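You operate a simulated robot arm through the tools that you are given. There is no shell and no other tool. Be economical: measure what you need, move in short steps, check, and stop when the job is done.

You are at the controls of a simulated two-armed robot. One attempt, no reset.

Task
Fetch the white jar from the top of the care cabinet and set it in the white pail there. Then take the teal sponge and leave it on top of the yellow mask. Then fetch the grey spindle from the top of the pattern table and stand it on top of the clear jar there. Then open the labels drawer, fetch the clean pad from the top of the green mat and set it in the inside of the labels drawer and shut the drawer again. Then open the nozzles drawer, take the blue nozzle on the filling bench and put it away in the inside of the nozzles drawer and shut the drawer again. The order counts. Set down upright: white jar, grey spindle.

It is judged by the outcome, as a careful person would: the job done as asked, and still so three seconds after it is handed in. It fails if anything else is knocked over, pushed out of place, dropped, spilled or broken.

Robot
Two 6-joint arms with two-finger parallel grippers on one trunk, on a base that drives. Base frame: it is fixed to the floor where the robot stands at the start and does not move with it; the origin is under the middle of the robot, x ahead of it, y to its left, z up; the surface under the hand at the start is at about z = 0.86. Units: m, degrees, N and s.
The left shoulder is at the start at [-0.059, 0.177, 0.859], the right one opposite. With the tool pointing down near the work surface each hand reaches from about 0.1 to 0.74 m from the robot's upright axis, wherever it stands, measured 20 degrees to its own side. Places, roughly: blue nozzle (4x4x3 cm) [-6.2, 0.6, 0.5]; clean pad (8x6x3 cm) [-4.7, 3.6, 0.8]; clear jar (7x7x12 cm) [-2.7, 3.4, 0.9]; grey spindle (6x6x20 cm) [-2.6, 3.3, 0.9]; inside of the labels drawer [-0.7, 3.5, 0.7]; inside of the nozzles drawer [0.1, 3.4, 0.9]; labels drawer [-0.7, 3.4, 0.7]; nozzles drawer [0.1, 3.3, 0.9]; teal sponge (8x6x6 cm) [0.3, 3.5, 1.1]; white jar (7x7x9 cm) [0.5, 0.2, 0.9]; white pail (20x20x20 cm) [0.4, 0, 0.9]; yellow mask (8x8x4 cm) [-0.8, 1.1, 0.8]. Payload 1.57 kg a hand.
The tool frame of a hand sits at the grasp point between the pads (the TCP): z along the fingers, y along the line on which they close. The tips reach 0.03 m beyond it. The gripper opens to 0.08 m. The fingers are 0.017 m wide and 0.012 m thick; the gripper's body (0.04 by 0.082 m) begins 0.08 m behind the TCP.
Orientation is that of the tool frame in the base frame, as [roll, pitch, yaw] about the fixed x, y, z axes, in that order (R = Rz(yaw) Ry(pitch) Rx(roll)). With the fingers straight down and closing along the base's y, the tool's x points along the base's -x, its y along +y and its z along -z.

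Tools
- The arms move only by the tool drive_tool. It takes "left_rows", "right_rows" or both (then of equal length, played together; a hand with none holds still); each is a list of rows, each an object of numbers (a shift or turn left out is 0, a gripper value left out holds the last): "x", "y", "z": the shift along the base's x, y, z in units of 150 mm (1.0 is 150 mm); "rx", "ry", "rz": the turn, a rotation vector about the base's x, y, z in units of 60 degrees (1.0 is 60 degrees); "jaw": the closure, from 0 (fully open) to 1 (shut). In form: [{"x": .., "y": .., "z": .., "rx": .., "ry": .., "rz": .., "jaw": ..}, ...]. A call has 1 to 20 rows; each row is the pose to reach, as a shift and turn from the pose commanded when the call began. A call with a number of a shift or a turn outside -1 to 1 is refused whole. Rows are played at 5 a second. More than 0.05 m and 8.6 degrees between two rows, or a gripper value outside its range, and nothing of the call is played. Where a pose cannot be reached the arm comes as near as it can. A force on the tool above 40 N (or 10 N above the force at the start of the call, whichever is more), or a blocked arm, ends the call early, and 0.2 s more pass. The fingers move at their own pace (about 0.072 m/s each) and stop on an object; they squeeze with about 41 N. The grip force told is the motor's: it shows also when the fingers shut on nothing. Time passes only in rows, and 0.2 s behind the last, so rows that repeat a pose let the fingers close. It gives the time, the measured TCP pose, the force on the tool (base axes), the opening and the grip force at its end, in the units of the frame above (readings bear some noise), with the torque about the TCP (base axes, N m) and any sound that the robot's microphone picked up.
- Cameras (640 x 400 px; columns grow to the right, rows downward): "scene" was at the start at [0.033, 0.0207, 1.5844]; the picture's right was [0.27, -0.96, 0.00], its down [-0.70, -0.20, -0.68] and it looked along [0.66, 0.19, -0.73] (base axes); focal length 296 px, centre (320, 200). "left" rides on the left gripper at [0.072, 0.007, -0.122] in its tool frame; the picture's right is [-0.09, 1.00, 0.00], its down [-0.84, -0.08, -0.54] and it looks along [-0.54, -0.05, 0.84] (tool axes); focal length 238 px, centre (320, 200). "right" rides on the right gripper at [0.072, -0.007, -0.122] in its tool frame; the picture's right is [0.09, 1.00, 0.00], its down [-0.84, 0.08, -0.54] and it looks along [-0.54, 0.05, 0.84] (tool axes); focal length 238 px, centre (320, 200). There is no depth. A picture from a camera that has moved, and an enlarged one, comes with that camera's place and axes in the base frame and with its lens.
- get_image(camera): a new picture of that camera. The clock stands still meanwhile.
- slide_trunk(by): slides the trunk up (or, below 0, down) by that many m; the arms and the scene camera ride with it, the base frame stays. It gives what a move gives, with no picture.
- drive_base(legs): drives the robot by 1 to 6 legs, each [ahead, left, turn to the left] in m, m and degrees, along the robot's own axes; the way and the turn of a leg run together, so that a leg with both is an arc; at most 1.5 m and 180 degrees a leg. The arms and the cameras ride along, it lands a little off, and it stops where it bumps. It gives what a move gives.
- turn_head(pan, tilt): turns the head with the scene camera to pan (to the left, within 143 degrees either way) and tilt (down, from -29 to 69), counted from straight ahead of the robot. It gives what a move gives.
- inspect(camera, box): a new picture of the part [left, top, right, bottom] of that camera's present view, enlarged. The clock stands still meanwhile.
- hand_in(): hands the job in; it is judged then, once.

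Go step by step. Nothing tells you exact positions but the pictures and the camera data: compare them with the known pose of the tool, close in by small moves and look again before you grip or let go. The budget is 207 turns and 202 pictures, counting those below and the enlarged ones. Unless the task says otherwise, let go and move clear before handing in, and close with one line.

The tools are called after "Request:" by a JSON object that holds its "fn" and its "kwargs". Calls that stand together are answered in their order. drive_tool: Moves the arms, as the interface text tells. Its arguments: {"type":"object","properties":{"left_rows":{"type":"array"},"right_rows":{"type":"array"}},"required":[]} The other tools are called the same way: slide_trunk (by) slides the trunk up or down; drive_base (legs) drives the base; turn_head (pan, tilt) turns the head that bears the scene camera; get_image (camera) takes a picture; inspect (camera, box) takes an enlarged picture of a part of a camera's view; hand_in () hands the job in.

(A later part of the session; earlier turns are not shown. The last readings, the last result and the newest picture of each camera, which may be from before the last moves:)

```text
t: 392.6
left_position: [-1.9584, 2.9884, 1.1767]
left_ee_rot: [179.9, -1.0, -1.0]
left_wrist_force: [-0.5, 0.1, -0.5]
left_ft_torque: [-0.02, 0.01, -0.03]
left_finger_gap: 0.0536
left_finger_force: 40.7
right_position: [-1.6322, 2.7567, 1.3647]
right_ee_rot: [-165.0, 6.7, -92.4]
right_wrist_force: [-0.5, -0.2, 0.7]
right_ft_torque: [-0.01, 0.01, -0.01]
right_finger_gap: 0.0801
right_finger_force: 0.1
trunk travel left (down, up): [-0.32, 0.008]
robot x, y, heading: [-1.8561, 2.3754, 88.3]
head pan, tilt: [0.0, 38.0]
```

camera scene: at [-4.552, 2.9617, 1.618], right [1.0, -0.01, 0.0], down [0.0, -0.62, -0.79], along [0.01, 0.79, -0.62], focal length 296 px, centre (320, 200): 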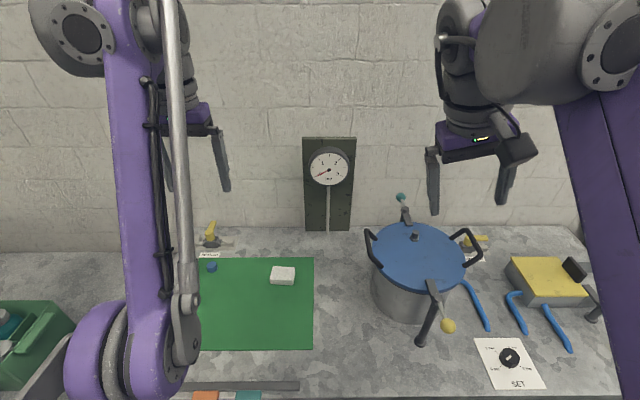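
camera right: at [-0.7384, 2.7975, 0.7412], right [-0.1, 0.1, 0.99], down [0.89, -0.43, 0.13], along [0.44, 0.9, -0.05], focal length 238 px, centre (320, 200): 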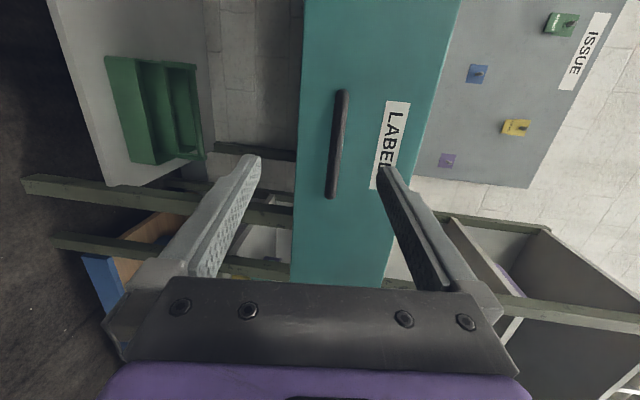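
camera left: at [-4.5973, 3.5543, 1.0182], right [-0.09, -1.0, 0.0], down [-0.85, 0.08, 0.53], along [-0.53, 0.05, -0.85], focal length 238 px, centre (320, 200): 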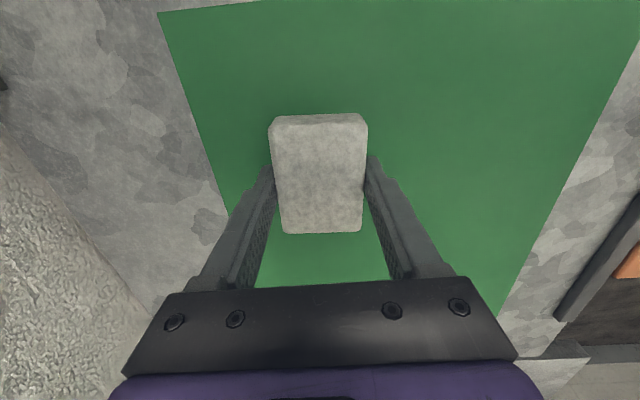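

Request:
{"fn": "drive_base", "kwargs": {"legs": [[0.02, -1.26, 1.5]]}}

Request:
{"fn": "turn_head", "kwargs": {"pan": 0, "tilt": 50}}

Request:
{"fn": "get_image", "kwargs": {"camera": "left"}}

Request:
{"fn": "get_image", "kwargs": {"camera": "scene"}}

```text
t: 404.1
left_position: [-0.7002, 2.9962, 1.1759]
left_ee_rot: [179.9, -1.1, 1.6]
left_wrist_force: [0.4, 0.2, -0.1]
left_ft_torque: [0.01, 0.01, 0.01]
left_finger_gap: 0.0536
left_finger_force: 40.9
right_position: [-0.3628, 2.7777, 1.3641]
right_ee_rot: [-164.9, 6.7, -89.9]
right_wrist_force: [-0.3, 0.2, 0.8]
right_ft_torque: [0.02, 0.03, 0.02]
right_finger_gap: 0.0798
right_finger_force: 0.0
trunk travel left (down, up): [-0.32, 0.008]
robot x, y, heading: [-0.5677, 2.3907, 90.9]
head pan, tilt: [0.0, 38.0]
```

```text
t: 404.9
left_position: [-0.6987, 2.9961, 1.1757]
left_ee_rot: [179.8, -1.0, 1.6]
left_wrist_force: [0.1, 1.6, 0.4]
left_ft_torque: [0.01, 0.02, -0.02]
left_finger_gap: 0.0536
left_finger_force: 40.7
right_position: [-0.3637, 2.7782, 1.3645]
right_ee_rot: [-164.8, 6.7, -89.8]
right_wrist_force: [0.2, 0.1, 0.2]
right_ft_torque: [-0.02, -0.03, 0.0]
right_finger_gap: 0.0798
right_finger_force: 0.0
trunk travel left (down, up): [-0.32, 0.008]
robot x, y, heading: [-0.5664, 2.3922, 90.8]
head pan, tilt: [0.0, 50.0]
```

```text
49 pictures are left
camera left: at [-0.6297, 2.9919, 1.3001], right [-0.06, -1.0, 0.0], down [-0.85, 0.05, 0.53], along [-0.53, 0.03, -0.85], focal length 238 px, centre (320, 200)
```

left: 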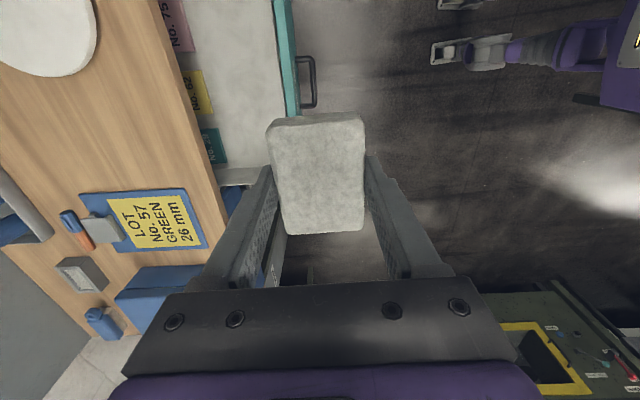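

```text
48 pictures are left
camera scene: at [-0.5711, 2.4244, 1.601], right [1.0, 0.02, 0.0], down [0.01, -0.77, -0.64], along [-0.01, 0.64, -0.77], focal length 296 px, centre (320, 200)
```

scene: 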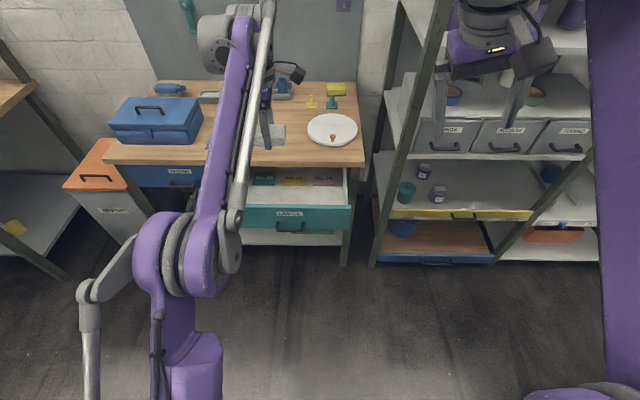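

The open drawer has a clear strip between its front (y≈3.05) and the label cards (y≈3.23). I'll aim the pad at (-0.68, 3.135): drive 8 cm ahead, adjust, and lower partway.

Request:
{"fn": "drive_base", "kwargs": {"legs": [[0.09, 0, -0.8]]}}

Request:
{"fn": "drive_tool", "kwargs": {"left_rows": [{"x": 0.05, "y": 0.1, "z": -0.2}, {"x": 0.1, "y": 0.2, "z": -0.4}, {"x": 0.12, "y": 0.3, "z": -0.6}, {"x": 0.12, "y": 0.33, "z": -0.8}, {"x": 0.12, "y": 0.33, "z": -1.0}, {"x": 0.12, "y": 0.33, "z": -1.0}]}}

Request:
{"fn": "get_image", "kwargs": {"camera": "left"}}

```text
t: 406.0
left_position: [-0.6916, 3.0873, 1.1768]
left_ee_rot: [179.9, -1.0, 0.8]
left_wrist_force: [-0.2, 0.1, 0.2]
left_ft_torque: [-0.01, 0.02, -0.01]
left_finger_gap: 0.0535
left_finger_force: 40.4
right_position: [-0.3581, 2.8642, 1.3638]
right_ee_rot: [-164.9, 6.7, -90.7]
right_wrist_force: [-0.4, 0.3, 0.5]
right_ft_torque: [0.04, 0.0, -0.02]
right_finger_gap: 0.0798
right_finger_force: 0.1
trunk travel left (down, up): [-0.32, 0.008]
robot x, y, heading: [-0.5665, 2.481, 90.1]
head pan, tilt: [0.0, 50.0]
```

```text
t: 407.4
left_position: [-0.6741, 3.1377, 1.027]
left_ee_rot: [179.9, -1.0, 0.8]
left_wrist_force: [0.2, 0.6, -0.5]
left_ft_torque: [-0.02, 0.02, -0.02]
left_finger_gap: 0.0536
left_finger_force: 40.7
right_position: [-0.3595, 2.8647, 1.3635]
right_ee_rot: [-165.0, 6.7, -90.7]
right_wrist_force: [-0.2, -0.5, -0.3]
right_ft_torque: [0.0, 0.01, 0.01]
right_finger_gap: 0.0799
right_finger_force: 0.1
trunk travel left (down, up): [-0.32, 0.008]
robot x, y, heading: [-0.5707, 2.4838, 90.2]
head pan, tilt: [0.0, 50.0]
```

```text
47 pictures are left
camera left: at [-0.6043, 3.133, 1.1501], right [-0.08, -1.0, 0.0], down [-0.85, 0.07, 0.53], along [-0.53, 0.04, -0.85], focal length 238 px, centre (320, 200)
```

left: 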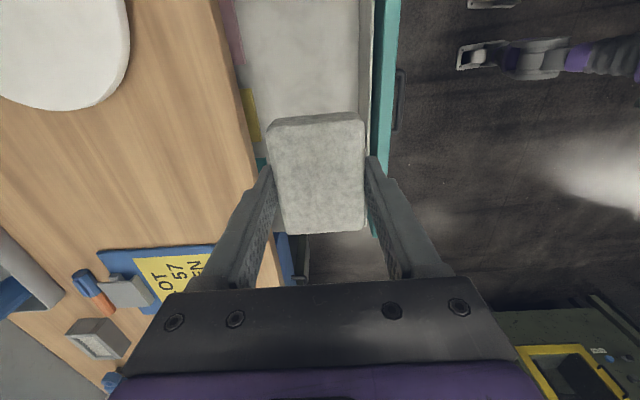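

Well placed between drawer front and bench edge. Lower into the drawer.

Request:
{"fn": "drive_tool", "kwargs": {"left_rows": [{"y": 0.02, "z": -0.2}, {"y": 0.03, "z": -0.4}, {"y": 0.03, "z": -0.6}, {"y": 0.03, "z": -0.8}, {"y": 0.03, "z": -1.0}, {"y": 0.03, "z": -1.0}]}}

Request:
{"fn": "get_image", "kwargs": {"camera": "left"}}

```text
t: 408.8
left_position: [-0.6746, 3.1418, 0.8765]
left_ee_rot: [179.9, -1.0, 0.8]
left_wrist_force: [0.3, -0.3, -0.9]
left_ft_torque: [-0.04, -0.01, -0.02]
left_finger_gap: 0.0538
left_finger_force: 41.1
right_position: [-0.3585, 2.8649, 1.3644]
right_ee_rot: [-164.9, 6.7, -90.7]
right_wrist_force: [0.9, 0.0, -0.2]
right_ft_torque: [-0.03, -0.04, 0.02]
right_finger_gap: 0.0798
right_finger_force: 0.2
trunk travel left (down, up): [-0.32, 0.008]
robot x, y, heading: [-0.571, 2.4817, 90.4]
head pan, tilt: [0.0, 50.0]
```

```text
46 pictures are left
camera left: at [-0.6057, 3.1376, 0.9994], right [-0.08, -1.0, 0.0], down [-0.85, 0.07, 0.53], along [-0.53, 0.04, -0.85], focal length 238 px, centre (320, 200)
```

left: 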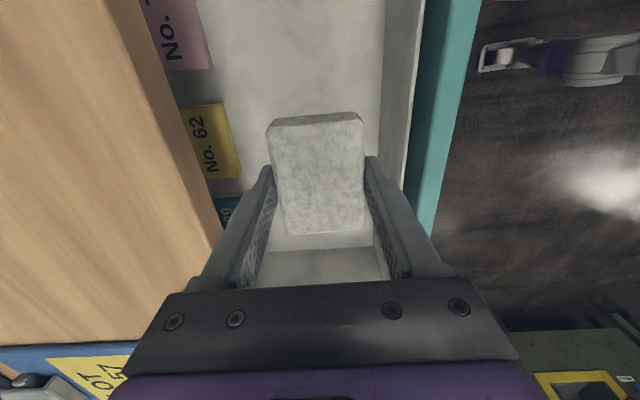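

Request:
{"fn": "drive_tool", "kwargs": {"left_rows": [{"z": -0.15}, {"z": -0.3}, {"z": -0.45}, {"z": -0.6}, {"z": -0.7}, {"z": -0.78}, {"z": -0.84}, {"z": -0.88}, {"z": -0.88}]}}

Request:
{"fn": "get_image", "kwargs": {"camera": "left"}}

```text
t: 410.8
left_position: [-0.6739, 3.1405, 0.7436]
left_ee_rot: [179.9, -1.1, 0.8]
left_wrist_force: [-0.8, -0.8, 0.0]
left_ft_torque: [0.0, 0.01, 0.0]
left_finger_gap: 0.0537
left_finger_force: 40.9
right_position: [-0.3592, 2.8655, 1.3646]
right_ee_rot: [-164.9, 6.7, -90.7]
right_wrist_force: [0.0, 0.2, 0.2]
right_ft_torque: [0.04, 0.0, -0.02]
right_finger_gap: 0.0799
right_finger_force: 0.0
trunk travel left (down, up): [-0.32, 0.008]
robot x, y, heading: [-0.5676, 2.4805, 90.1]
head pan, tilt: [0.0, 50.0]
```

```text
45 pictures are left
camera left: at [-0.604, 3.1366, 0.8678], right [-0.08, -1.0, 0.0], down [-0.85, 0.07, 0.53], along [-0.53, 0.04, -0.85], focal length 238 px, centre (320, 200)
```

left: 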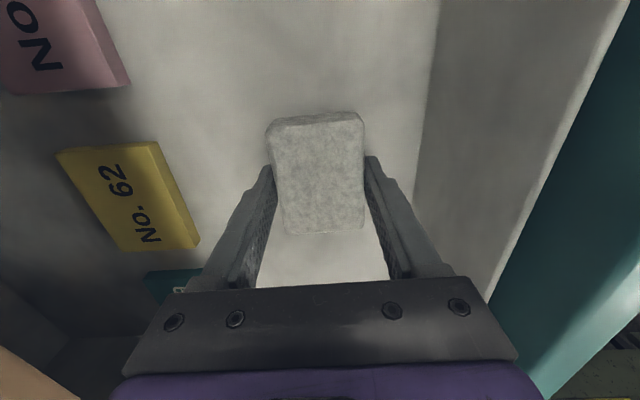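

Close to the drawer floor. Feel down the last millimetres.

Request:
{"fn": "drive_tool", "kwargs": {"left_rows": [{"z": -0.03}, {"z": -0.06}, {"z": -0.09}, {"z": -0.12}, {"z": -0.12}]}}

```text
t: 411.7
left_position: [-0.6748, 3.1412, 0.7361]
left_ee_rot: [-179.9, -0.8, 0.8]
left_wrist_force: [-0.5, 1.8, 32.0]
left_ft_torque: [0.13, 0.09, 0.16]
left_finger_gap: 0.0538
left_finger_force: 40.7
right_position: [-0.3586, 2.8614, 1.3656]
right_ee_rot: [-164.9, 6.8, -90.8]
right_wrist_force: [-0.8, -0.1, -0.6]
right_ft_torque: [0.01, 0.01, 0.0]
right_finger_gap: 0.0801
right_finger_force: 0.1
trunk travel left (down, up): [-0.32, 0.008]
robot x, y, heading: [-0.5734, 2.482, 90.0]
head pan, tilt: [0.0, 50.0]
stopped in row 4 (left hand): the force on the tool passed its limit at 47 N (the readings are from after the stop); the commanded pose is now the measured one
```

On the floor. Ease up a little, open, and rise straight up.

Request:
{"fn": "drive_tool", "kwargs": {"left_rows": [{"z": 0.015}, {"z": 0.015, "jaw": 0.3}, {"z": 0.015, "jaw": 0.1}, {"z": 0.015, "jaw": 0.0}, {"z": 0.015, "jaw": 0}, {"z": 0.1}, {"z": 0.25}, {"z": 0.4}, {"z": 0.6}, {"z": 0.8}, {"z": 1.0}]}}

Request:
{"fn": "drive_tool", "kwargs": {"left_rows": [{"z": 0.2}, {"z": 0.4}, {"z": 0.6}, {"z": 0.8}, {"z": 1.0}]}}

Request:
{"fn": "get_image", "kwargs": {"camera": "left"}}

```text
t: 414.1
left_position: [-0.6733, 3.1424, 0.8823]
left_ee_rot: [179.9, -0.9, 0.8]
left_wrist_force: [0.4, -0.3, -0.5]
left_ft_torque: [0.02, -0.01, 0.02]
left_finger_gap: 0.0804
left_finger_force: 0.0
right_position: [-0.3582, 2.8655, 1.3637]
right_ee_rot: [-164.9, 6.8, -90.7]
right_wrist_force: [0.2, 0.1, -0.4]
right_ft_torque: [0.01, -0.02, -0.02]
right_finger_gap: 0.08
right_finger_force: 0.0
trunk travel left (down, up): [-0.32, 0.008]
robot x, y, heading: [-0.5676, 2.4811, 90.2]
head pan, tilt: [0.0, 50.0]
```

```text
t: 415.3
left_position: [-0.6729, 3.1419, 1.0318]
left_ee_rot: [179.7, -0.9, 0.8]
left_wrist_force: [-0.8, -0.6, 1.1]
left_ft_torque: [0.02, 0.03, 0.02]
left_finger_gap: 0.08
left_finger_force: 0.1
right_position: [-0.3588, 2.8643, 1.3651]
right_ee_rot: [-164.8, 6.7, -90.8]
right_wrist_force: [0.3, 0.4, 0.4]
right_ft_torque: [-0.03, 0.01, 0.02]
right_finger_gap: 0.0802
right_finger_force: 0.0
trunk travel left (down, up): [-0.32, 0.008]
robot x, y, heading: [-0.5706, 2.4801, 90.0]
head pan, tilt: [0.0, 50.0]
```

```text
44 pictures are left
camera left: at [-0.6029, 3.1367, 1.1549], right [-0.08, -1.0, 0.0], down [-0.85, 0.07, 0.53], along [-0.53, 0.04, -0.85], focal length 238 px, centre (320, 200)
```

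left: 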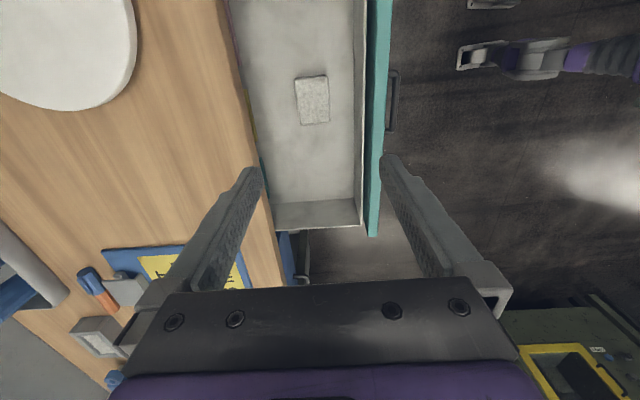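

The pad lies flat inside the drawer. To shut it I'll turn the hand back, close the fingers, and push on the handle bar from the front.

Request:
{"fn": "drive_tool", "kwargs": {"left_rows": [{"rz": -0.13, "y": -0.2, "jaw": 1}, {"rz": -0.26, "y": -0.4, "jaw": 1}, {"rz": -0.39, "y": -0.6}, {"rz": -0.52, "y": -0.8}, {"rz": -0.65, "y": -1.0}, {"rz": -0.78, "y": -1.0, "x": -0.08}, {"rz": -0.91, "y": -1.0, "x": -0.08}]}}

Request:
{"fn": "drive_tool", "kwargs": {"left_rows": [{"rz": -0.13, "y": -0.1}, {"rz": -0.26, "y": -0.2}, {"rz": -0.39, "y": -0.3}, {"rz": -0.52, "y": -0.35}, {"rz": -0.6, "y": -0.37, "z": -0.2}, {"rz": -0.6, "y": -0.37, "z": -0.4}, {"rz": -0.6, "y": -0.37, "z": -0.6}, {"rz": -0.6, "y": -0.37, "z": -0.8}]}}

Request:
{"fn": "get_image", "kwargs": {"camera": "left"}}

```text
t: 416.9
left_position: [-0.6855, 2.9916, 1.0309]
left_ee_rot: [179.9, -0.9, -53.9]
left_wrist_force: [-0.9, 0.1, 0.6]
left_ft_torque: [-0.02, -0.01, 0.05]
left_finger_gap: 0.0001
left_finger_force: 21.2
right_position: [-0.3577, 2.865, 1.3643]
right_ee_rot: [-164.9, 6.8, -90.8]
right_wrist_force: [0.1, 0.1, 0.0]
right_ft_torque: [0.0, -0.03, -0.01]
right_finger_gap: 0.0798
right_finger_force: 0.1
trunk travel left (down, up): [-0.32, 0.008]
robot x, y, heading: [-0.5721, 2.4806, 90.5]
head pan, tilt: [0.0, 50.0]
```

```text
t: 418.7
left_position: [-0.6837, 2.9359, 0.9126]
left_ee_rot: [179.8, -1.0, -89.7]
left_wrist_force: [0.4, 0.2, 0.3]
left_ft_torque: [-0.01, 0.01, -0.04]
left_finger_gap: 0.0
left_finger_force: 21.5
right_position: [-0.3586, 2.8651, 1.3642]
right_ee_rot: [-164.8, 6.7, -90.7]
right_wrist_force: [-1.0, 0.0, 0.1]
right_ft_torque: [0.0, 0.0, -0.01]
right_finger_gap: 0.0803
right_finger_force: 0.2
trunk travel left (down, up): [-0.32, 0.008]
robot x, y, heading: [-0.5696, 2.4831, 90.1]
head pan, tilt: [0.0, 50.0]
```

```text
43 pictures are left
camera left: at [-0.691, 2.8664, 1.0365], right [-1.0, 0.09, 0.0], down [0.08, 0.85, 0.53], along [0.05, 0.53, -0.85], focal length 238 px, centre (320, 200)
```

left: 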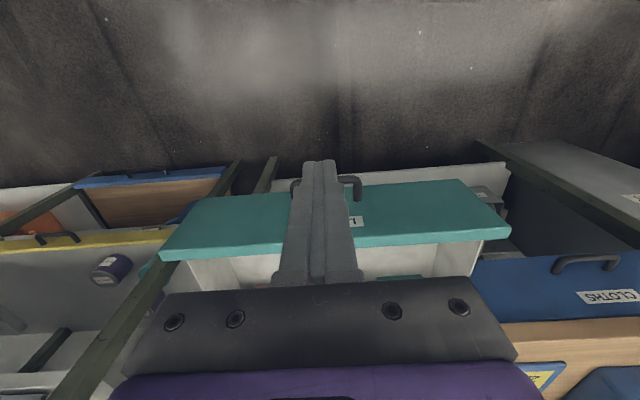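

Aligned with the handle. Lower to the bar's height and push.

Request:
{"fn": "drive_tool", "kwargs": {"left_rows": [{"z": -0.2}, {"z": -0.4}, {"z": -0.6}, {"z": -0.8}, {"z": -1.0}, {"z": -1.0, "y": 0.1}, {"z": -1.0, "y": 0.25}, {"z": -1.0, "y": 0.4}, {"z": -1.0, "y": 0.55}, {"z": -1.0, "y": 0.7}, {"z": -1.0, "y": 0.85}, {"z": -1.0, "y": 1.0}]}}

Request:
{"fn": "get_image", "kwargs": {"camera": "left"}}

```text
t: 421.3
left_position: [-0.6866, 3.0869, 0.7604]
left_ee_rot: [179.8, -0.9, -89.9]
left_wrist_force: [-0.6, -0.6, 1.6]
left_ft_torque: [0.01, -0.03, -0.01]
left_finger_gap: 0.0
left_finger_force: 20.9
right_position: [-0.3596, 2.8654, 1.3647]
right_ee_rot: [-165.0, 6.6, -90.7]
right_wrist_force: [0.0, 0.1, 0.1]
right_ft_torque: [-0.02, -0.01, -0.01]
right_finger_gap: 0.0797
right_finger_force: 0.1
trunk travel left (down, up): [-0.32, 0.008]
robot x, y, heading: [-0.5712, 2.4863, 90.1]
head pan, tilt: [0.0, 50.0]
```

```text
42 pictures are left
camera left: at [-0.6932, 3.0183, 0.8848], right [-1.0, 0.09, 0.0], down [0.08, 0.85, 0.53], along [0.05, 0.53, -0.85], focal length 238 px, centre (320, 200)
```

left: 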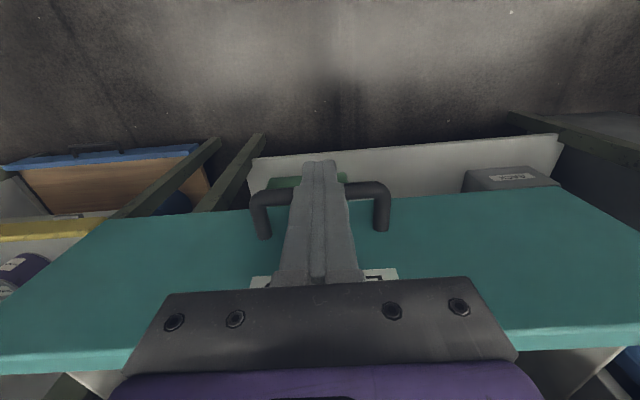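

The drawer is sliding in. Continue until it stops.

Request:
{"fn": "drive_tool", "kwargs": {"left_rows": [{"y": 0.12}, {"y": 0.25}, {"y": 0.38}, {"y": 0.5}, {"y": 0.6}, {"y": 0.68}, {"y": 0.74}, {"y": 0.8}, {"y": 0.8}]}}

Request:
{"fn": "get_image", "kwargs": {"camera": "left"}}

```text
t: 422.8
left_position: [-0.687, 3.1899, 0.763]
left_ee_rot: [179.8, -1.5, -89.9]
left_wrist_force: [-0.7, -15.6, 5.5]
left_ft_torque: [1.81, -0.16, -0.2]
left_finger_gap: 0.0003
left_finger_force: 21.5
right_position: [-0.3603, 2.8648, 1.3639]
right_ee_rot: [-164.9, 6.8, -90.7]
right_wrist_force: [0.2, 0.4, -0.4]
right_ft_torque: [-0.03, 0.01, -0.01]
right_finger_gap: 0.0804
right_finger_force: 0.1
trunk travel left (down, up): [-0.32, 0.008]
robot x, y, heading: [-0.5658, 2.4794, 90.1]
head pan, tilt: [0.0, 50.0]
stopped in row 7 (left hand): the force on the tool passed its limit at 52 N (the readings are from after the stop); the commanded pose is now the measured one
```

```text
41 pictures are left
camera left: at [-0.6936, 3.1218, 0.8872], right [-1.0, 0.09, 0.0], down [0.08, 0.85, 0.52], along [0.05, 0.52, -0.85], focal length 238 px, centre (320, 200)
```

left: 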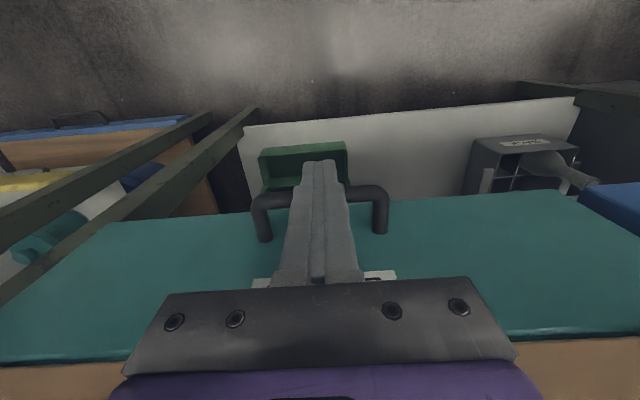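

It stopped hard. Back the hand off and check whether the drawer is flush.

Request:
{"fn": "drive_tool", "kwargs": {"left_rows": [{"y": -0.15}, {"y": -0.35}, {"y": -0.6}, {"y": -0.85}, {"y": -0.95, "z": 0.2}, {"y": -0.95, "z": 0.45}, {"y": -0.95, "z": 0.7}, {"y": -0.95, "z": 1.0}]}}

Request:
{"fn": "inspect", "kwargs": {"camera": "scene", "box": [80, 140, 380, 290]}}

Request:
{"fn": "get_image", "kwargs": {"camera": "left"}}

```text
t: 424.6
left_position: [-0.6868, 3.0485, 0.9137]
left_ee_rot: [179.8, -1.5, -89.9]
left_wrist_force: [-0.1, 0.2, -0.4]
left_ft_torque: [0.0, -0.02, -0.02]
left_finger_gap: 0.0001
left_finger_force: 21.4
right_position: [-0.3592, 2.8643, 1.3645]
right_ee_rot: [-164.9, 6.7, -90.8]
right_wrist_force: [-1.2, 0.3, 0.3]
right_ft_torque: [0.02, -0.05, 0.03]
right_finger_gap: 0.0801
right_finger_force: 0.0
trunk travel left (down, up): [-0.32, 0.008]
robot x, y, heading: [-0.5703, 2.4774, 90.1]
head pan, tilt: [0.0, 50.0]
```

```text
2.13 times, centred on (230, 215) of scene
camera zoom: at [-0.5714, 2.5135, 1.601], right [1.0, 0.0, 0.0], down [0.0, -0.77, -0.64], along [0.0, 0.64, -0.77], focal length 631 px, centre (512, 168)
```

zoom: 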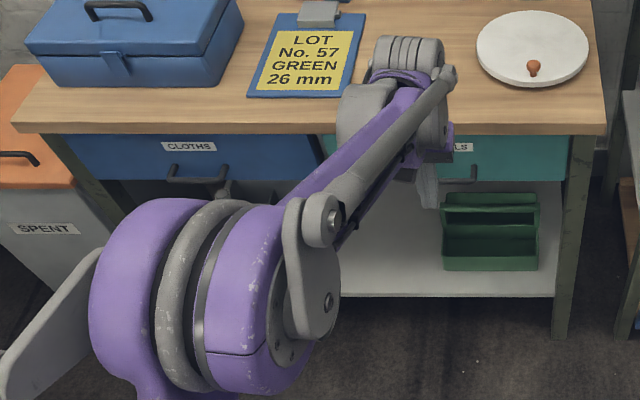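

```text
39 pictures are left
camera left: at [-0.6928, 2.9797, 1.0385], right [-1.0, 0.09, 0.0], down [0.08, 0.85, 0.52], along [0.05, 0.52, -0.85], focal length 238 px, centre (320, 200)
```

left: 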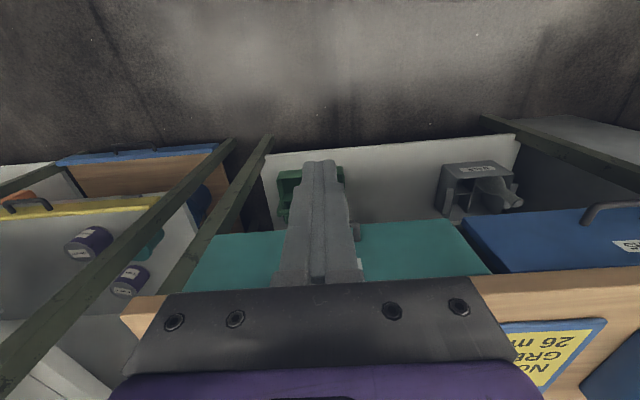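

The labels drawer is flush and shut. Next the nozzles drawer: back off, move right in front of the shelf, lower the trunk, and set the right hand forward with vertical jaws again.

Request:
{"fn": "drive_base", "kwargs": {"legs": [[-0.36, 0, 0], [0, -0.52, 0]]}}

Request:
{"fn": "slide_trunk", "kwargs": {"by": -0.16}}

Request:
{"fn": "drive_tool", "kwargs": {"right_rows": [{"y": 0.2, "z": -0.1, "rx": 0.12}, {"y": 0.4, "z": -0.2, "rx": 0.24}, {"y": 0.6, "z": -0.3, "rx": 0.36}, {"y": 0.8, "z": -0.4, "rx": 0.48}, {"y": 1.0, "z": -0.5, "rx": 0.6}, {"y": 1.0, "z": -0.5, "rx": 0.72}, {"y": 1.0, "z": -0.5, "rx": 0.84}, {"y": 1.0, "z": -0.5, "rx": 0.95}], "left_rows": [{"z": 0.2}, {"z": 0.4}, {"z": 0.6}, {"z": 0.8}, {"z": 1.0}, {"z": 1.0}, {"z": 1.0}, {"z": 1.0}]}}

Request:
{"fn": "drive_tool", "kwargs": {"right_rows": [{"y": 0.1, "rx": 0.12}, {"y": 0.2, "rx": 0.24}, {"y": 0.3, "rx": 0.36}, {"y": 0.4, "rx": 0.45}, {"y": 0.4, "rx": 0.45}]}}

Request:
{"fn": "drive_tool", "kwargs": {"right_rows": [{"ry": 0.13}, {"ry": 0.26}, {"ry": 0.39}, {"ry": 0.52}, {"ry": 0.65}, {"ry": 0.78}, {"ry": 0.91}]}}

Request:
{"fn": "drive_tool", "kwargs": {"right_rows": [{"ry": 0.13}, {"ry": 0.26}, {"ry": 0.39}, {"ry": 0.52}, {"ry": 0.57}, {"ry": 0.57}]}}

Request:
{"fn": "get_image", "kwargs": {"camera": "right"}}

```text
t: 431.6
left_position: [-0.1661, 2.6919, 0.9131]
left_ee_rot: [179.7, -1.5, -90.2]
left_wrist_force: [-0.3, 0.4, -0.6]
left_ft_torque: [0.04, 0.01, 0.04]
left_finger_gap: 0.0
left_finger_force: 21.4
right_position: [0.1603, 2.5055, 1.3648]
right_ee_rot: [-165.0, 6.7, -90.9]
right_wrist_force: [0.1, -0.8, -0.5]
right_ft_torque: [-0.01, 0.0, 0.02]
right_finger_gap: 0.0799
right_finger_force: 0.1
trunk travel left (down, up): [-0.32, 0.008]
robot x, y, heading: [-0.0558, 2.1241, 89.9]
head pan, tilt: [0.0, 50.0]
```

```text
t: 433.4
left_position: [-0.167, 2.693, 0.7545]
left_ee_rot: [179.7, -1.4, -90.1]
left_wrist_force: [0.5, -0.6, 0.9]
left_ft_torque: [-0.01, 0.02, 0.02]
left_finger_gap: 0.0
left_finger_force: 20.8
right_position: [0.1601, 2.5074, 1.2043]
right_ee_rot: [-164.9, 6.7, -90.8]
right_wrist_force: [0.4, -0.1, -0.1]
right_ft_torque: [0.0, -0.01, 0.04]
right_finger_gap: 0.0799
right_finger_force: 0.1
trunk travel left (down, up): [-0.16, 0.168]
robot x, y, heading: [-0.0551, 2.1231, 89.9]
head pan, tilt: [0.0, 50.0]
```

```text
t: 435.2
left_position: [-0.1642, 2.6904, 0.9024]
left_ee_rot: [179.8, -1.5, -90.1]
left_wrist_force: [-0.2, -0.1, -0.2]
left_ft_torque: [-0.01, 0.0, 0.01]
left_finger_gap: 0.0001
left_finger_force: 21.2
right_position: [0.1606, 2.6563, 1.131]
right_ee_rot: [-166.8, 63.8, -92.2]
right_wrist_force: [0.6, -0.1, -0.1]
right_ft_torque: [-0.01, -0.03, 0.01]
right_finger_gap: 0.08
right_finger_force: 0.0
trunk travel left (down, up): [-0.16, 0.168]
robot x, y, heading: [-0.0534, 2.1233, 89.7]
head pan, tilt: [0.0, 50.0]
```

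```text
t: 436.4
left_position: [-0.1653, 2.6911, 0.902]
left_ee_rot: [179.8, -1.6, -90.0]
left_wrist_force: [-0.3, 1.0, 0.0]
left_ft_torque: [-0.04, 0.01, 0.0]
left_finger_gap: 0.0
left_finger_force: 21.4
right_position: [0.1598, 2.7164, 1.1291]
right_ee_rot: [67.2, 88.8, 141.9]
right_wrist_force: [0.3, 0.5, 0.1]
right_ft_torque: [0.0, 0.0, 0.0]
right_finger_gap: 0.08
right_finger_force: 0.1
trunk travel left (down, up): [-0.16, 0.168]
robot x, y, heading: [-0.0513, 2.123, 89.9]
head pan, tilt: [0.0, 50.0]
```

```text
t: 438.0
left_position: [-0.1656, 2.691, 0.9025]
left_ee_rot: [179.8, -1.5, -90.1]
left_wrist_force: [-0.4, -0.6, 1.2]
left_ft_torque: [0.01, 0.0, 0.03]
left_finger_gap: 0.0
left_finger_force: 20.8
right_position: [0.159, 2.717, 1.1291]
right_ee_rot: [104.7, 34.3, 179.2]
right_wrist_force: [0.7, 0.2, 0.0]
right_ft_torque: [0.01, -0.03, -0.01]
right_finger_gap: 0.08
right_finger_force: 0.1
trunk travel left (down, up): [-0.16, 0.168]
robot x, y, heading: [-0.051, 2.1231, 90.0]
head pan, tilt: [0.0, 50.0]
```

```text
t: 439.4
left_position: [-0.1647, 2.6908, 0.9041]
left_ee_rot: [179.8, -1.5, -90.1]
left_wrist_force: [0.4, -0.6, 0.6]
left_ft_torque: [-0.02, 0.01, -0.05]
left_finger_gap: 0.0
left_finger_force: 20.9
right_position: [0.1377, 2.7177, 1.1305]
right_ee_rot: [105.0, 0.7, 178.3]
right_wrist_force: [0.6, 0.2, 0.0]
right_ft_torque: [0.02, 0.01, 0.03]
right_finger_gap: 0.08
right_finger_force: 0.0
right hand out of reach, approached as far as the arm can: row 4, 5, 6
trunk travel left (down, up): [-0.16, 0.168]
robot x, y, heading: [-0.0494, 2.1226, 90.2]
head pan, tilt: [0.0, 50.0]
```

```text
38 pictures are left
camera right: at [0.0617, 2.6016, 1.1536], right [-0.09, 0.26, 0.96], down [0.82, -0.53, 0.22], along [0.57, 0.81, -0.16], focal length 238 px, centre (320, 200)
```

right: 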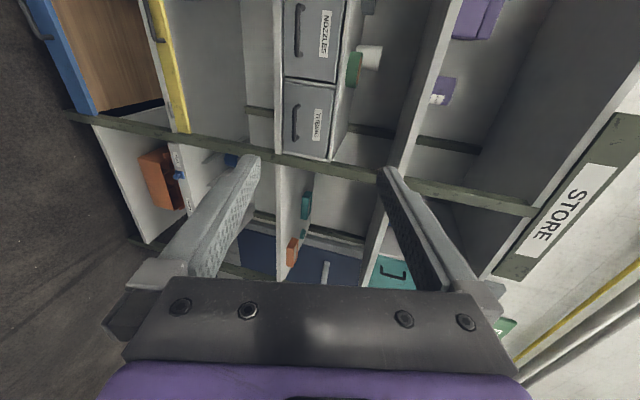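

This time the forward pose works well. The NOZZLES bar is at about (0.058, 3.22–3.25, 0.93). I'll level the hand and move toward a pre-grasp point.

Request:
{"fn": "drive_tool", "kwargs": {"right_rows": [{"x": -0.1, "z": -0.15, "y": 0.1, "rx": 0.05}, {"x": -0.2, "z": -0.3, "y": 0.2, "rx": 0.1}, {"x": -0.3, "z": -0.45, "y": 0.3, "rx": 0.15}, {"x": -0.4, "z": -0.6, "y": 0.4, "rx": 0.2}, {"x": -0.5, "z": -0.8, "y": 0.5, "rx": 0.25}, {"x": -0.53, "z": -1.0, "y": 0.6, "rx": 0.25}, {"x": -0.53, "z": -1.0, "y": 0.6, "rx": 0.25}]}}

Request:
{"fn": "drive_tool", "kwargs": {"right_rows": [{"z": -0.1, "y": 0.2}, {"z": -0.2, "y": 0.4}, {"z": -0.33, "y": 0.6}, {"z": -0.33, "y": 0.8}, {"z": -0.33, "y": 1.0}, {"z": -0.33, "y": 1.0}]}}

Request:
{"fn": "get_image", "kwargs": {"camera": "right"}}

```text
t: 441.0
left_position: [-0.1647, 2.69, 0.9031]
left_ee_rot: [179.7, -1.5, -90.1]
left_wrist_force: [0.2, -0.4, 0.0]
left_ft_torque: [-0.01, -0.04, -0.06]
left_finger_gap: 0.0
left_finger_force: 21.1
right_position: [0.1097, 2.8066, 0.9661]
right_ee_rot: [94.0, -0.3, -175.9]
right_wrist_force: [0.5, -0.8, 0.4]
right_ft_torque: [-0.01, 0.01, 0.01]
right_finger_gap: 0.0803
right_finger_force: 0.1
right hand out of reach, approached as far as the arm can: row 1, 3, 4, 5, 6, 7
trunk travel left (down, up): [-0.16, 0.168]
robot x, y, heading: [-0.0519, 2.1263, 90.0]
head pan, tilt: [0.0, 50.0]
```

```text
t: 442.4
left_position: [-0.1647, 2.6906, 0.9039]
left_ee_rot: [179.8, -1.6, -90.2]
left_wrist_force: [0.3, 0.5, 0.1]
left_ft_torque: [-0.02, 0.0, 0.0]
left_finger_gap: 0.0001
left_finger_force: 21.7
right_position: [0.1067, 2.9556, 0.917]
right_ee_rot: [93.9, -0.2, -175.6]
right_wrist_force: [-0.7, 0.5, 0.2]
right_ft_torque: [-0.02, 0.03, 0.01]
right_finger_gap: 0.08
right_finger_force: 0.1
right hand out of reach, approached as far as the arm can: row 1, 2, 3, 4, 5, 6
trunk travel left (down, up): [-0.16, 0.168]
robot x, y, heading: [-0.0521, 2.1276, 89.9]
head pan, tilt: [0.0, 50.0]
```

```text
37 pictures are left
camera right: at [0.0448, 2.8301, 0.9178], right [-0.09, 0.06, 0.99], down [0.88, -0.47, 0.11], along [0.47, 0.88, -0.01], focal length 238 px, centre (320, 200)
```

right: 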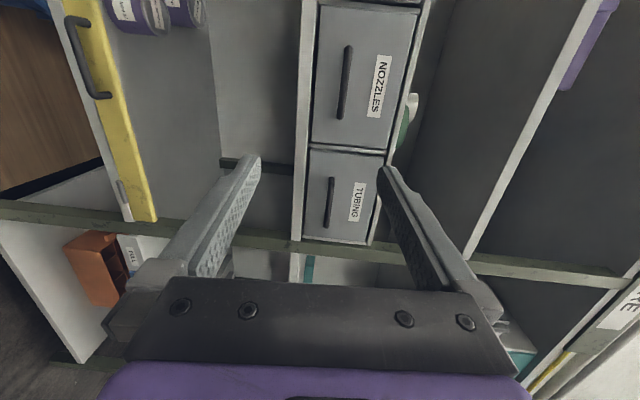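

NOZZLES bar triangulates to (0.054, 3.231, 0.932). Shift the base left 5 cm and ahead 20 cm, raising the hand 1.5 cm.

Request:
{"fn": "drive_tool", "kwargs": {"right_rows": [{"z": 0.05}, {"z": 0.1}, {"z": 0.1}]}}

Request:
{"fn": "drive_base", "kwargs": {"legs": [[0, 0.05, 0], [0.19, 0, 0]]}}

Request:
{"fn": "get_image", "kwargs": {"camera": "right"}}

```text
t: 443.2
left_position: [-0.165, 2.6919, 0.9023]
left_ee_rot: [179.8, -1.5, -90.0]
left_wrist_force: [0.7, -0.4, 0.6]
left_ft_torque: [0.0, 0.02, 0.0]
left_finger_gap: 0.0003
left_finger_force: 21.4
right_position: [0.1191, 2.9573, 0.9455]
right_ee_rot: [90.9, 0.1, -177.4]
right_wrist_force: [-0.7, -0.1, 0.4]
right_ft_torque: [0.01, 0.05, -0.02]
right_finger_gap: 0.08
right_finger_force: 0.1
right hand out of reach, approached as far as the arm can: row 1, 2
trunk travel left (down, up): [-0.16, 0.168]
robot x, y, heading: [-0.0488, 2.1247, 89.8]
head pan, tilt: [0.0, 50.0]
```

```text
t: 445.5
left_position: [-0.2131, 2.8811, 0.9017]
left_ee_rot: [179.8, -1.5, -90.3]
left_wrist_force: [0.3, 0.4, -0.6]
left_ft_torque: [-0.02, 0.02, 0.0]
left_finger_gap: 0.0001
left_finger_force: 21.8
right_position: [0.0708, 3.1484, 0.9444]
right_ee_rot: [91.1, -0.1, -177.5]
right_wrist_force: [0.0, 0.3, 0.1]
right_ft_torque: [-0.01, 0.0, 0.01]
right_finger_gap: 0.0798
right_finger_force: 0.1
trunk travel left (down, up): [-0.16, 0.168]
robot x, y, heading: [-0.0973, 2.3146, 89.5]
head pan, tilt: [0.0, 50.0]
```

```text
36 pictures are left
camera right: at [0.0054, 3.0238, 0.9385], right [-0.09, 0.01, 1.0], down [0.86, -0.5, 0.09], along [0.5, 0.86, 0.04], focal length 238 px, centre (320, 200)
```

right: 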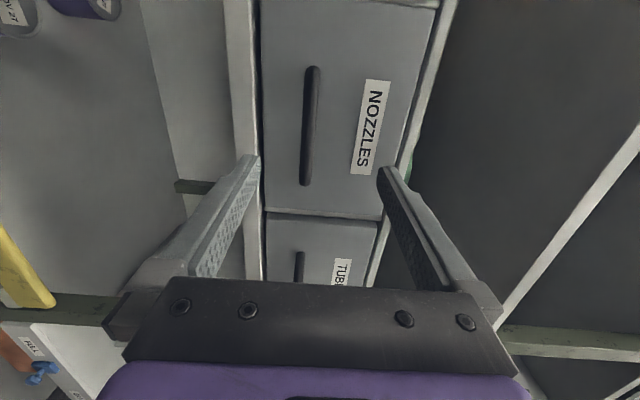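

Lower 1.2 cm to the bar's height and move ahead the last 6 cm with the base.

Request:
{"fn": "drive_tool", "kwargs": {"right_rows": [{"z": -0.04, "x": -0.03}, {"z": -0.08, "x": -0.06}, {"z": -0.08, "x": -0.06}]}}

Request:
{"fn": "drive_base", "kwargs": {"legs": [[0.055, 0, 0]]}}

Request:
{"fn": "get_image", "kwargs": {"camera": "right"}}

```text
t: 446.3
left_position: [-0.2143, 2.8811, 0.9024]
left_ee_rot: [179.8, -1.5, -90.3]
left_wrist_force: [-0.4, 0.1, 0.7]
left_ft_torque: [-0.01, -0.02, 0.01]
left_finger_gap: 0.0
left_finger_force: 21.6
right_position: [0.0633, 3.1467, 0.9337]
right_ee_rot: [90.9, 0.0, -177.0]
right_wrist_force: [0.4, 0.4, -0.5]
right_ft_torque: [-0.02, 0.01, 0.0]
right_finger_gap: 0.08
right_finger_force: 0.0
trunk travel left (down, up): [-0.16, 0.168]
robot x, y, heading: [-0.1012, 2.3161, 90.0]
head pan, tilt: [0.0, 50.0]
```

```text
t: 447.2
left_position: [-0.2121, 2.9364, 0.9029]
left_ee_rot: [179.8, -1.5, -90.2]
left_wrist_force: [0.6, 0.9, -0.6]
left_ft_torque: [-0.05, -0.01, -0.02]
left_finger_gap: 0.0
left_finger_force: 21.3
right_position: [0.064, 3.2022, 0.9327]
right_ee_rot: [91.2, -0.1, -177.0]
right_wrist_force: [0.7, 0.5, -1.0]
right_ft_torque: [0.04, 0.02, -0.01]
right_finger_gap: 0.0802
right_finger_force: 0.0
trunk travel left (down, up): [-0.16, 0.168]
robot x, y, heading: [-0.1016, 2.3699, 89.9]
head pan, tilt: [0.0, 50.0]
```

```text
35 pictures are left
camera right: at [-0.0007, 3.0779, 0.9265], right [-0.09, 0.01, 1.0], down [0.86, -0.5, 0.09], along [0.5, 0.87, 0.03], focal length 238 px, centre (320, 200)
```

right: 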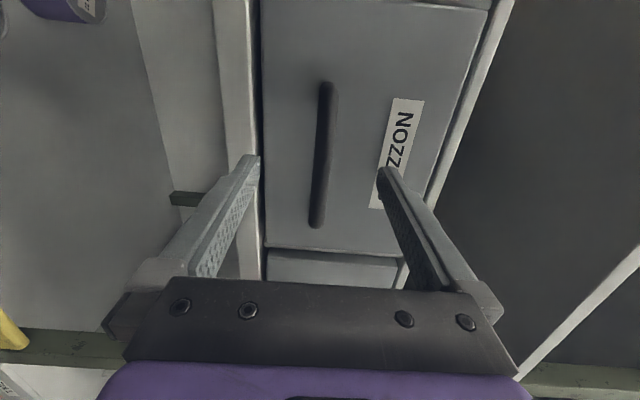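

The tips are just at the bar; 2 cm more.

Request:
{"fn": "drive_base", "kwargs": {"legs": [[0.022, 0, 0]]}}

Request:
{"fn": "drive_tool", "kwargs": {"right_rows": [{"jaw": 0.3}, {"jaw": 0.6}, {"jaw": 1}, {"jaw": 1}, {"jaw": 1}, {"jaw": 1}]}}

```text
t: 448.2
left_position: [-0.2117, 2.9602, 0.9026]
left_ee_rot: [179.8, -1.5, -90.2]
left_wrist_force: [-0.2, -0.7, 0.1]
left_ft_torque: [0.0, 0.04, -0.02]
left_finger_gap: 0.0
left_finger_force: 21.3
right_position: [0.0638, 3.2241, 0.9329]
right_ee_rot: [91.1, 0.1, -177.0]
right_wrist_force: [1.1, 0.3, 1.0]
right_ft_torque: [-0.04, 0.0, -0.01]
right_finger_gap: 0.0801
right_finger_force: 0.0
trunk travel left (down, up): [-0.16, 0.168]
robot x, y, heading: [-0.0982, 2.3961, 89.7]
head pan, tilt: [0.0, 50.0]
stopped in leg 1: the force on the tool passed its limit at 101 N (the readings are from after the stop); the commanded pose is now the measured one
```

```text
t: 449.6
left_position: [-0.2121, 2.9601, 0.9026]
left_ee_rot: [179.7, -1.6, -90.3]
left_wrist_force: [0.8, -0.1, 1.2]
left_ft_torque: [-0.02, 0.01, 0.0]
left_finger_gap: 0.0003
left_finger_force: 21.4
right_position: [0.0651, 3.2237, 0.9325]
right_ee_rot: [91.0, 0.1, -177.1]
right_wrist_force: [-1.4, -5.6, -5.7]
right_ft_torque: [-0.01, 0.08, -0.04]
right_finger_gap: 0.0118
right_finger_force: 29.3
trunk travel left (down, up): [-0.16, 0.168]
robot x, y, heading: [-0.0983, 2.3934, 89.9]
head pan, tilt: [0.0, 50.0]
```

Bar gripped. Pull the drawer out 0.17 m with the base.

Request:
{"fn": "drive_base", "kwargs": {"legs": [[-0.17, 0, 0]]}}

Request:
{"fn": "turn_head", "kwargs": {"pan": 0, "tilt": 35}}

Request:
{"fn": "get_image", "kwargs": {"camera": "scene"}}

```text
t: 451.1
left_position: [-0.213, 2.7898, 0.9033]
left_ee_rot: [179.7, -1.5, -90.0]
left_wrist_force: [-0.9, 0.8, -0.3]
left_ft_torque: [-0.02, 0.02, 0.01]
left_finger_gap: 0.0001
left_finger_force: 20.8
right_position: [0.0633, 3.055, 0.933]
right_ee_rot: [91.1, 0.0, -176.8]
right_wrist_force: [20.2, 1.2, -3.7]
right_ft_torque: [0.02, -0.01, -0.21]
right_finger_gap: 0.0116
right_finger_force: 29.1
trunk travel left (down, up): [-0.16, 0.168]
robot x, y, heading: [-0.1044, 2.2232, 89.9]
head pan, tilt: [0.0, 50.0]
```

```text
t: 451.8
left_position: [-0.2141, 2.79, 0.9024]
left_ee_rot: [179.7, -1.5, -90.1]
left_wrist_force: [0.9, 0.3, -0.2]
left_ft_torque: [0.0, 0.01, 0.04]
left_finger_gap: 0.0
left_finger_force: 21.5
right_position: [0.0647, 3.0542, 0.9317]
right_ee_rot: [91.2, 0.1, -177.0]
right_wrist_force: [6.9, -0.6, -1.9]
right_ft_torque: [0.0, 0.0, -0.71]
right_finger_gap: 0.0119
right_finger_force: 29.0
trunk travel left (down, up): [-0.16, 0.168]
robot x, y, heading: [-0.1016, 2.2203, 90.0]
head pan, tilt: [0.0, 35.0]
```

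```text
34 pictures are left
camera scene: at [-0.1018, 2.275, 1.4591], right [1.0, 0.0, 0.0], down [0.0, -0.57, -0.82], along [0.0, 0.82, -0.57], focal length 296 px, centre (320, 200)
```

scene: 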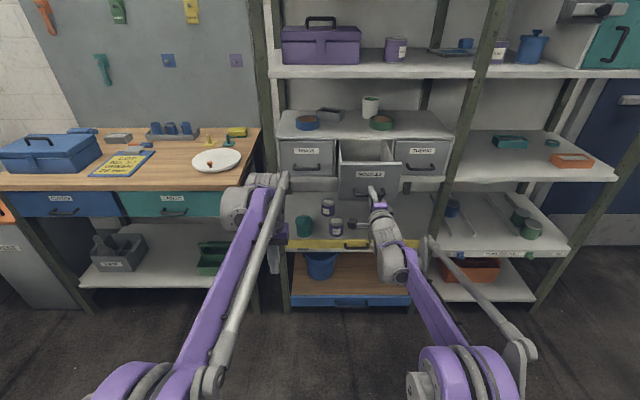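

Drawer open, labels drawer flush shut, nothing disturbed. Release, back away, fold the right hand down, and head west for the nozzle.

Request:
{"fn": "drive_tool", "kwargs": {"right_rows": [{"jaw": 0.5}, {"jaw": 0}, {"jaw": 0}, {"jaw": 0}]}}

Request:
{"fn": "drive_base", "kwargs": {"legs": [[-0.1, 0, 0], [0, 1.45, 0]]}}

Request:
{"fn": "drive_tool", "kwargs": {"right_rows": [{"rx": -0.13, "z": 0.1}, {"rx": -0.26, "z": 0.2}, {"rx": -0.39, "z": 0.3}, {"rx": -0.52, "z": 0.4, "y": -0.1}, {"rx": -0.65, "z": 0.5, "y": -0.2}, {"rx": -0.78, "z": 0.6, "y": -0.3}, {"rx": -0.91, "z": 0.7, "y": -0.4}], "left_rows": [{"z": 0.1}, {"z": 0.2}, {"z": 0.3}, {"z": 0.4}, {"z": 0.5}, {"z": 0.6}, {"z": 0.7}]}}

Request:
{"fn": "drive_tool", "kwargs": {"right_rows": [{"rx": -0.13, "y": -0.2, "z": 0.1}, {"rx": -0.26, "y": -0.4, "z": 0.2}, {"rx": -0.39, "y": -0.6, "z": 0.3}, {"rx": -0.52, "y": -0.8, "z": 0.4}, {"rx": -0.6, "y": -1.0, "z": 0.5}]}}

Request:
{"fn": "turn_head", "kwargs": {"pan": 90, "tilt": 20}}

Request:
{"fn": "get_image", "kwargs": {"camera": "scene"}}

```text
t: 452.8
left_position: [-0.214, 2.79, 0.9034]
left_ee_rot: [179.7, -1.5, -90.1]
left_wrist_force: [-1.1, -0.3, 0.8]
left_ft_torque: [-0.02, -0.03, 0.01]
left_finger_gap: 0.0002
left_finger_force: 21.2
right_position: [0.063, 3.0541, 0.9328]
right_ee_rot: [91.0, 0.1, -176.9]
right_wrist_force: [0.1, 0.6, -1.1]
right_ft_torque: [-0.01, 0.02, 0.0]
right_finger_gap: 0.0801
right_finger_force: 0.2
trunk travel left (down, up): [-0.16, 0.168]
robot x, y, heading: [-0.1025, 2.2235, 89.8]
head pan, tilt: [0.0, 35.0]
```

```text
t: 466.3
left_position: [-1.6475, 2.6941, 0.9019]
left_ee_rot: [179.7, -1.6, -90.0]
left_wrist_force: [0.4, 0.1, 0.1]
left_ft_torque: [-0.02, 0.0, 0.01]
left_finger_gap: 0.0
left_finger_force: 21.6
right_position: [-1.3704, 2.9594, 0.9332]
right_ee_rot: [91.0, 0.1, -177.0]
right_wrist_force: [0.0, 0.2, -0.1]
right_ft_torque: [-0.04, -0.02, -0.02]
right_finger_gap: 0.08
right_finger_force: 0.1
trunk travel left (down, up): [-0.16, 0.168]
robot x, y, heading: [-1.5349, 2.1289, 89.8]
head pan, tilt: [0.0, 35.0]
```

```text
t: 467.9
left_position: [-1.6474, 2.6919, 1.0011]
left_ee_rot: [179.9, -1.4, -90.2]
left_wrist_force: [0.1, -0.6, 0.8]
left_ft_torque: [-0.03, 0.0, 0.02]
left_finger_gap: 0.0001
left_finger_force: 21.0
left hand out of reach, approached as far as the arm can: row 7
right_position: [-1.3723, 2.8397, 1.006]
right_ee_rot: [145.6, -2.4, -178.2]
right_wrist_force: [0.4, 0.5, 0.1]
right_ft_torque: [0.0, -0.01, 0.01]
right_finger_gap: 0.08
right_finger_force: 0.1
right hand out of reach, approached as far as the arm can: row 1, 2, 3, 5, 6, 7
trunk travel left (down, up): [-0.16, 0.168]
robot x, y, heading: [-1.5355, 2.1257, 89.7]
head pan, tilt: [0.0, 35.0]
```

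```text
t: 469.1
left_position: [-1.6479, 2.6922, 1.0008]
left_ee_rot: [179.9, -1.3, -90.1]
left_wrist_force: [-0.4, -0.7, 0.3]
left_ft_torque: [0.05, 0.0, 0.0]
left_finger_gap: 0.0
left_finger_force: 21.3
right_position: [-1.3715, 2.6516, 1.0434]
right_ee_rot: [-179.4, -2.9, 180.0]
right_wrist_force: [0.2, -0.7, 1.0]
right_ft_torque: [0.03, 0.01, 0.02]
right_finger_gap: 0.0797
right_finger_force: 0.1
right hand out of reach, approached as far as the arm can: row 1, 2, 3, 4, 5
trunk travel left (down, up): [-0.16, 0.168]
robot x, y, heading: [-1.5355, 2.128, 89.7]
head pan, tilt: [0.0, 35.0]
```

```text
t: 470.8
left_position: [-1.6477, 2.6941, 1.0002]
left_ee_rot: [179.8, -1.5, -90.2]
left_wrist_force: [0.3, -0.5, 0.2]
left_ft_torque: [-0.02, -0.01, -0.01]
left_finger_gap: 0.0002
left_finger_force: 21.6
right_position: [-1.3713, 2.654, 1.0422]
right_ee_rot: [-179.4, -3.0, -179.9]
right_wrist_force: [-1.0, 0.1, 0.1]
right_ft_torque: [0.01, 0.0, -0.03]
right_finger_gap: 0.0801
right_finger_force: 0.1
trunk travel left (down, up): [-0.16, 0.168]
robot x, y, heading: [-1.5366, 2.127, 89.8]
head pan, tilt: [90.0, 20.0]
```

```text
33 pictures are left
camera scene: at [-1.6294, 2.0913, 1.483], right [0.0, 1.0, 0.0], down [0.34, 0.0, -0.94], along [-0.94, 0.0, -0.34], focal length 296 px, centre (320, 200)
```

scene: 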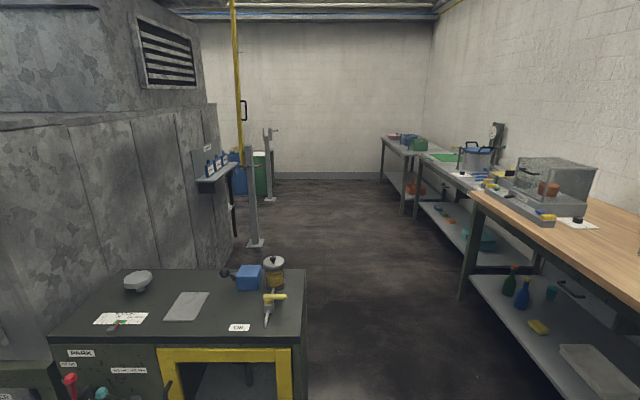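

The corridor west is clear. Drive to about (-4.9, 2.45) and look for the filling bench.

Request:
{"fn": "drive_base", "kwargs": {"legs": [[0.36, 0, 0], [0, 1.4, 0], [0, 1.4, 0], [0, 0.6, 0]]}}

Request:
{"fn": "turn_head", "kwargs": {"pan": 125, "tilt": 28}}

Request:
{"fn": "get_image", "kwargs": {"camera": "scene"}}

```text
t: 502.3
left_position: [-5.0408, 2.9697, 0.9998]
left_ee_rot: [179.9, -1.6, -88.5]
left_wrist_force: [0.2, 0.9, -0.6]
left_ft_torque: [0.05, 0.01, -0.04]
left_finger_gap: 0.0002
left_finger_force: 21.0
right_position: [-4.7625, 2.936, 1.0432]
right_ee_rot: [-179.3, -3.0, -178.1]
right_wrist_force: [0.1, 0.5, 0.0]
right_ft_torque: [-0.02, -0.02, 0.0]
right_finger_gap: 0.08
right_finger_force: 0.1
trunk travel left (down, up): [-0.16, 0.168]
robot x, y, heading: [-4.9105, 2.4031, 91.8]
head pan, tilt: [90.0, 20.0]
```

```text
t: 503.4
left_position: [-5.0403, 2.9692, 0.9988]
left_ee_rot: [179.7, -1.4, -88.6]
left_wrist_force: [0.1, -0.2, -0.3]
left_ft_torque: [0.03, -0.01, 0.0]
left_finger_gap: 0.0
left_finger_force: 21.4
right_position: [-4.7626, 2.9372, 1.042]
right_ee_rot: [-179.3, -3.0, -178.2]
right_wrist_force: [0.1, -0.2, -0.4]
right_ft_torque: [0.0, 0.0, -0.01]
right_finger_gap: 0.0801
right_finger_force: 0.0
trunk travel left (down, up): [-0.16, 0.168]
robot x, y, heading: [-4.9082, 2.4047, 91.7]
head pan, tilt: [125.0, 28.0]
```

```text
32 pictures are left
camera scene: at [-4.9852, 2.3155, 1.4701], right [-0.6, 0.8, 0.0], down [0.38, 0.28, -0.88], along [-0.71, -0.53, -0.47], focal length 296 px, centre (320, 200)
```

scene: 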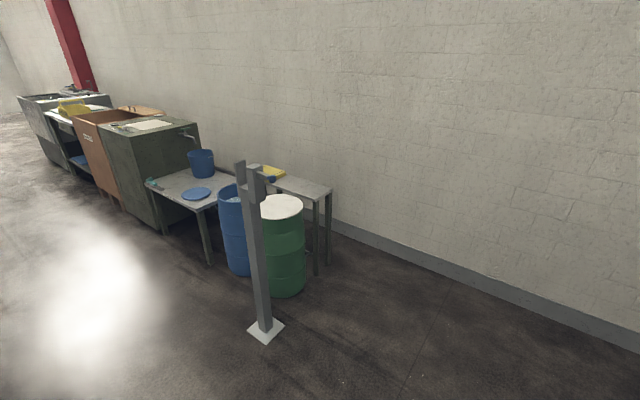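

Request:
{"fn": "inspect", "kwargs": {"camera": "scene", "box": [130, 130, 350, 280]}}

```text
2.67 times, centred on (240, 205) of scene
camera zoom: at [-4.9852, 2.3155, 1.4701], right [-0.6, 0.8, 0.0], down [0.38, 0.28, -0.88], along [-0.71, -0.53, -0.47], focal length 789 px, centre (533, 187)
```

zoom: 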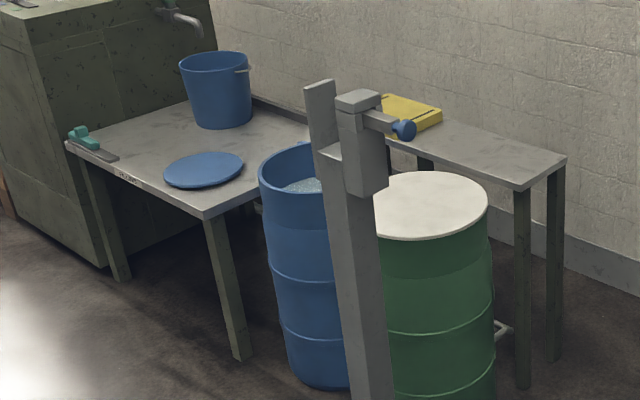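

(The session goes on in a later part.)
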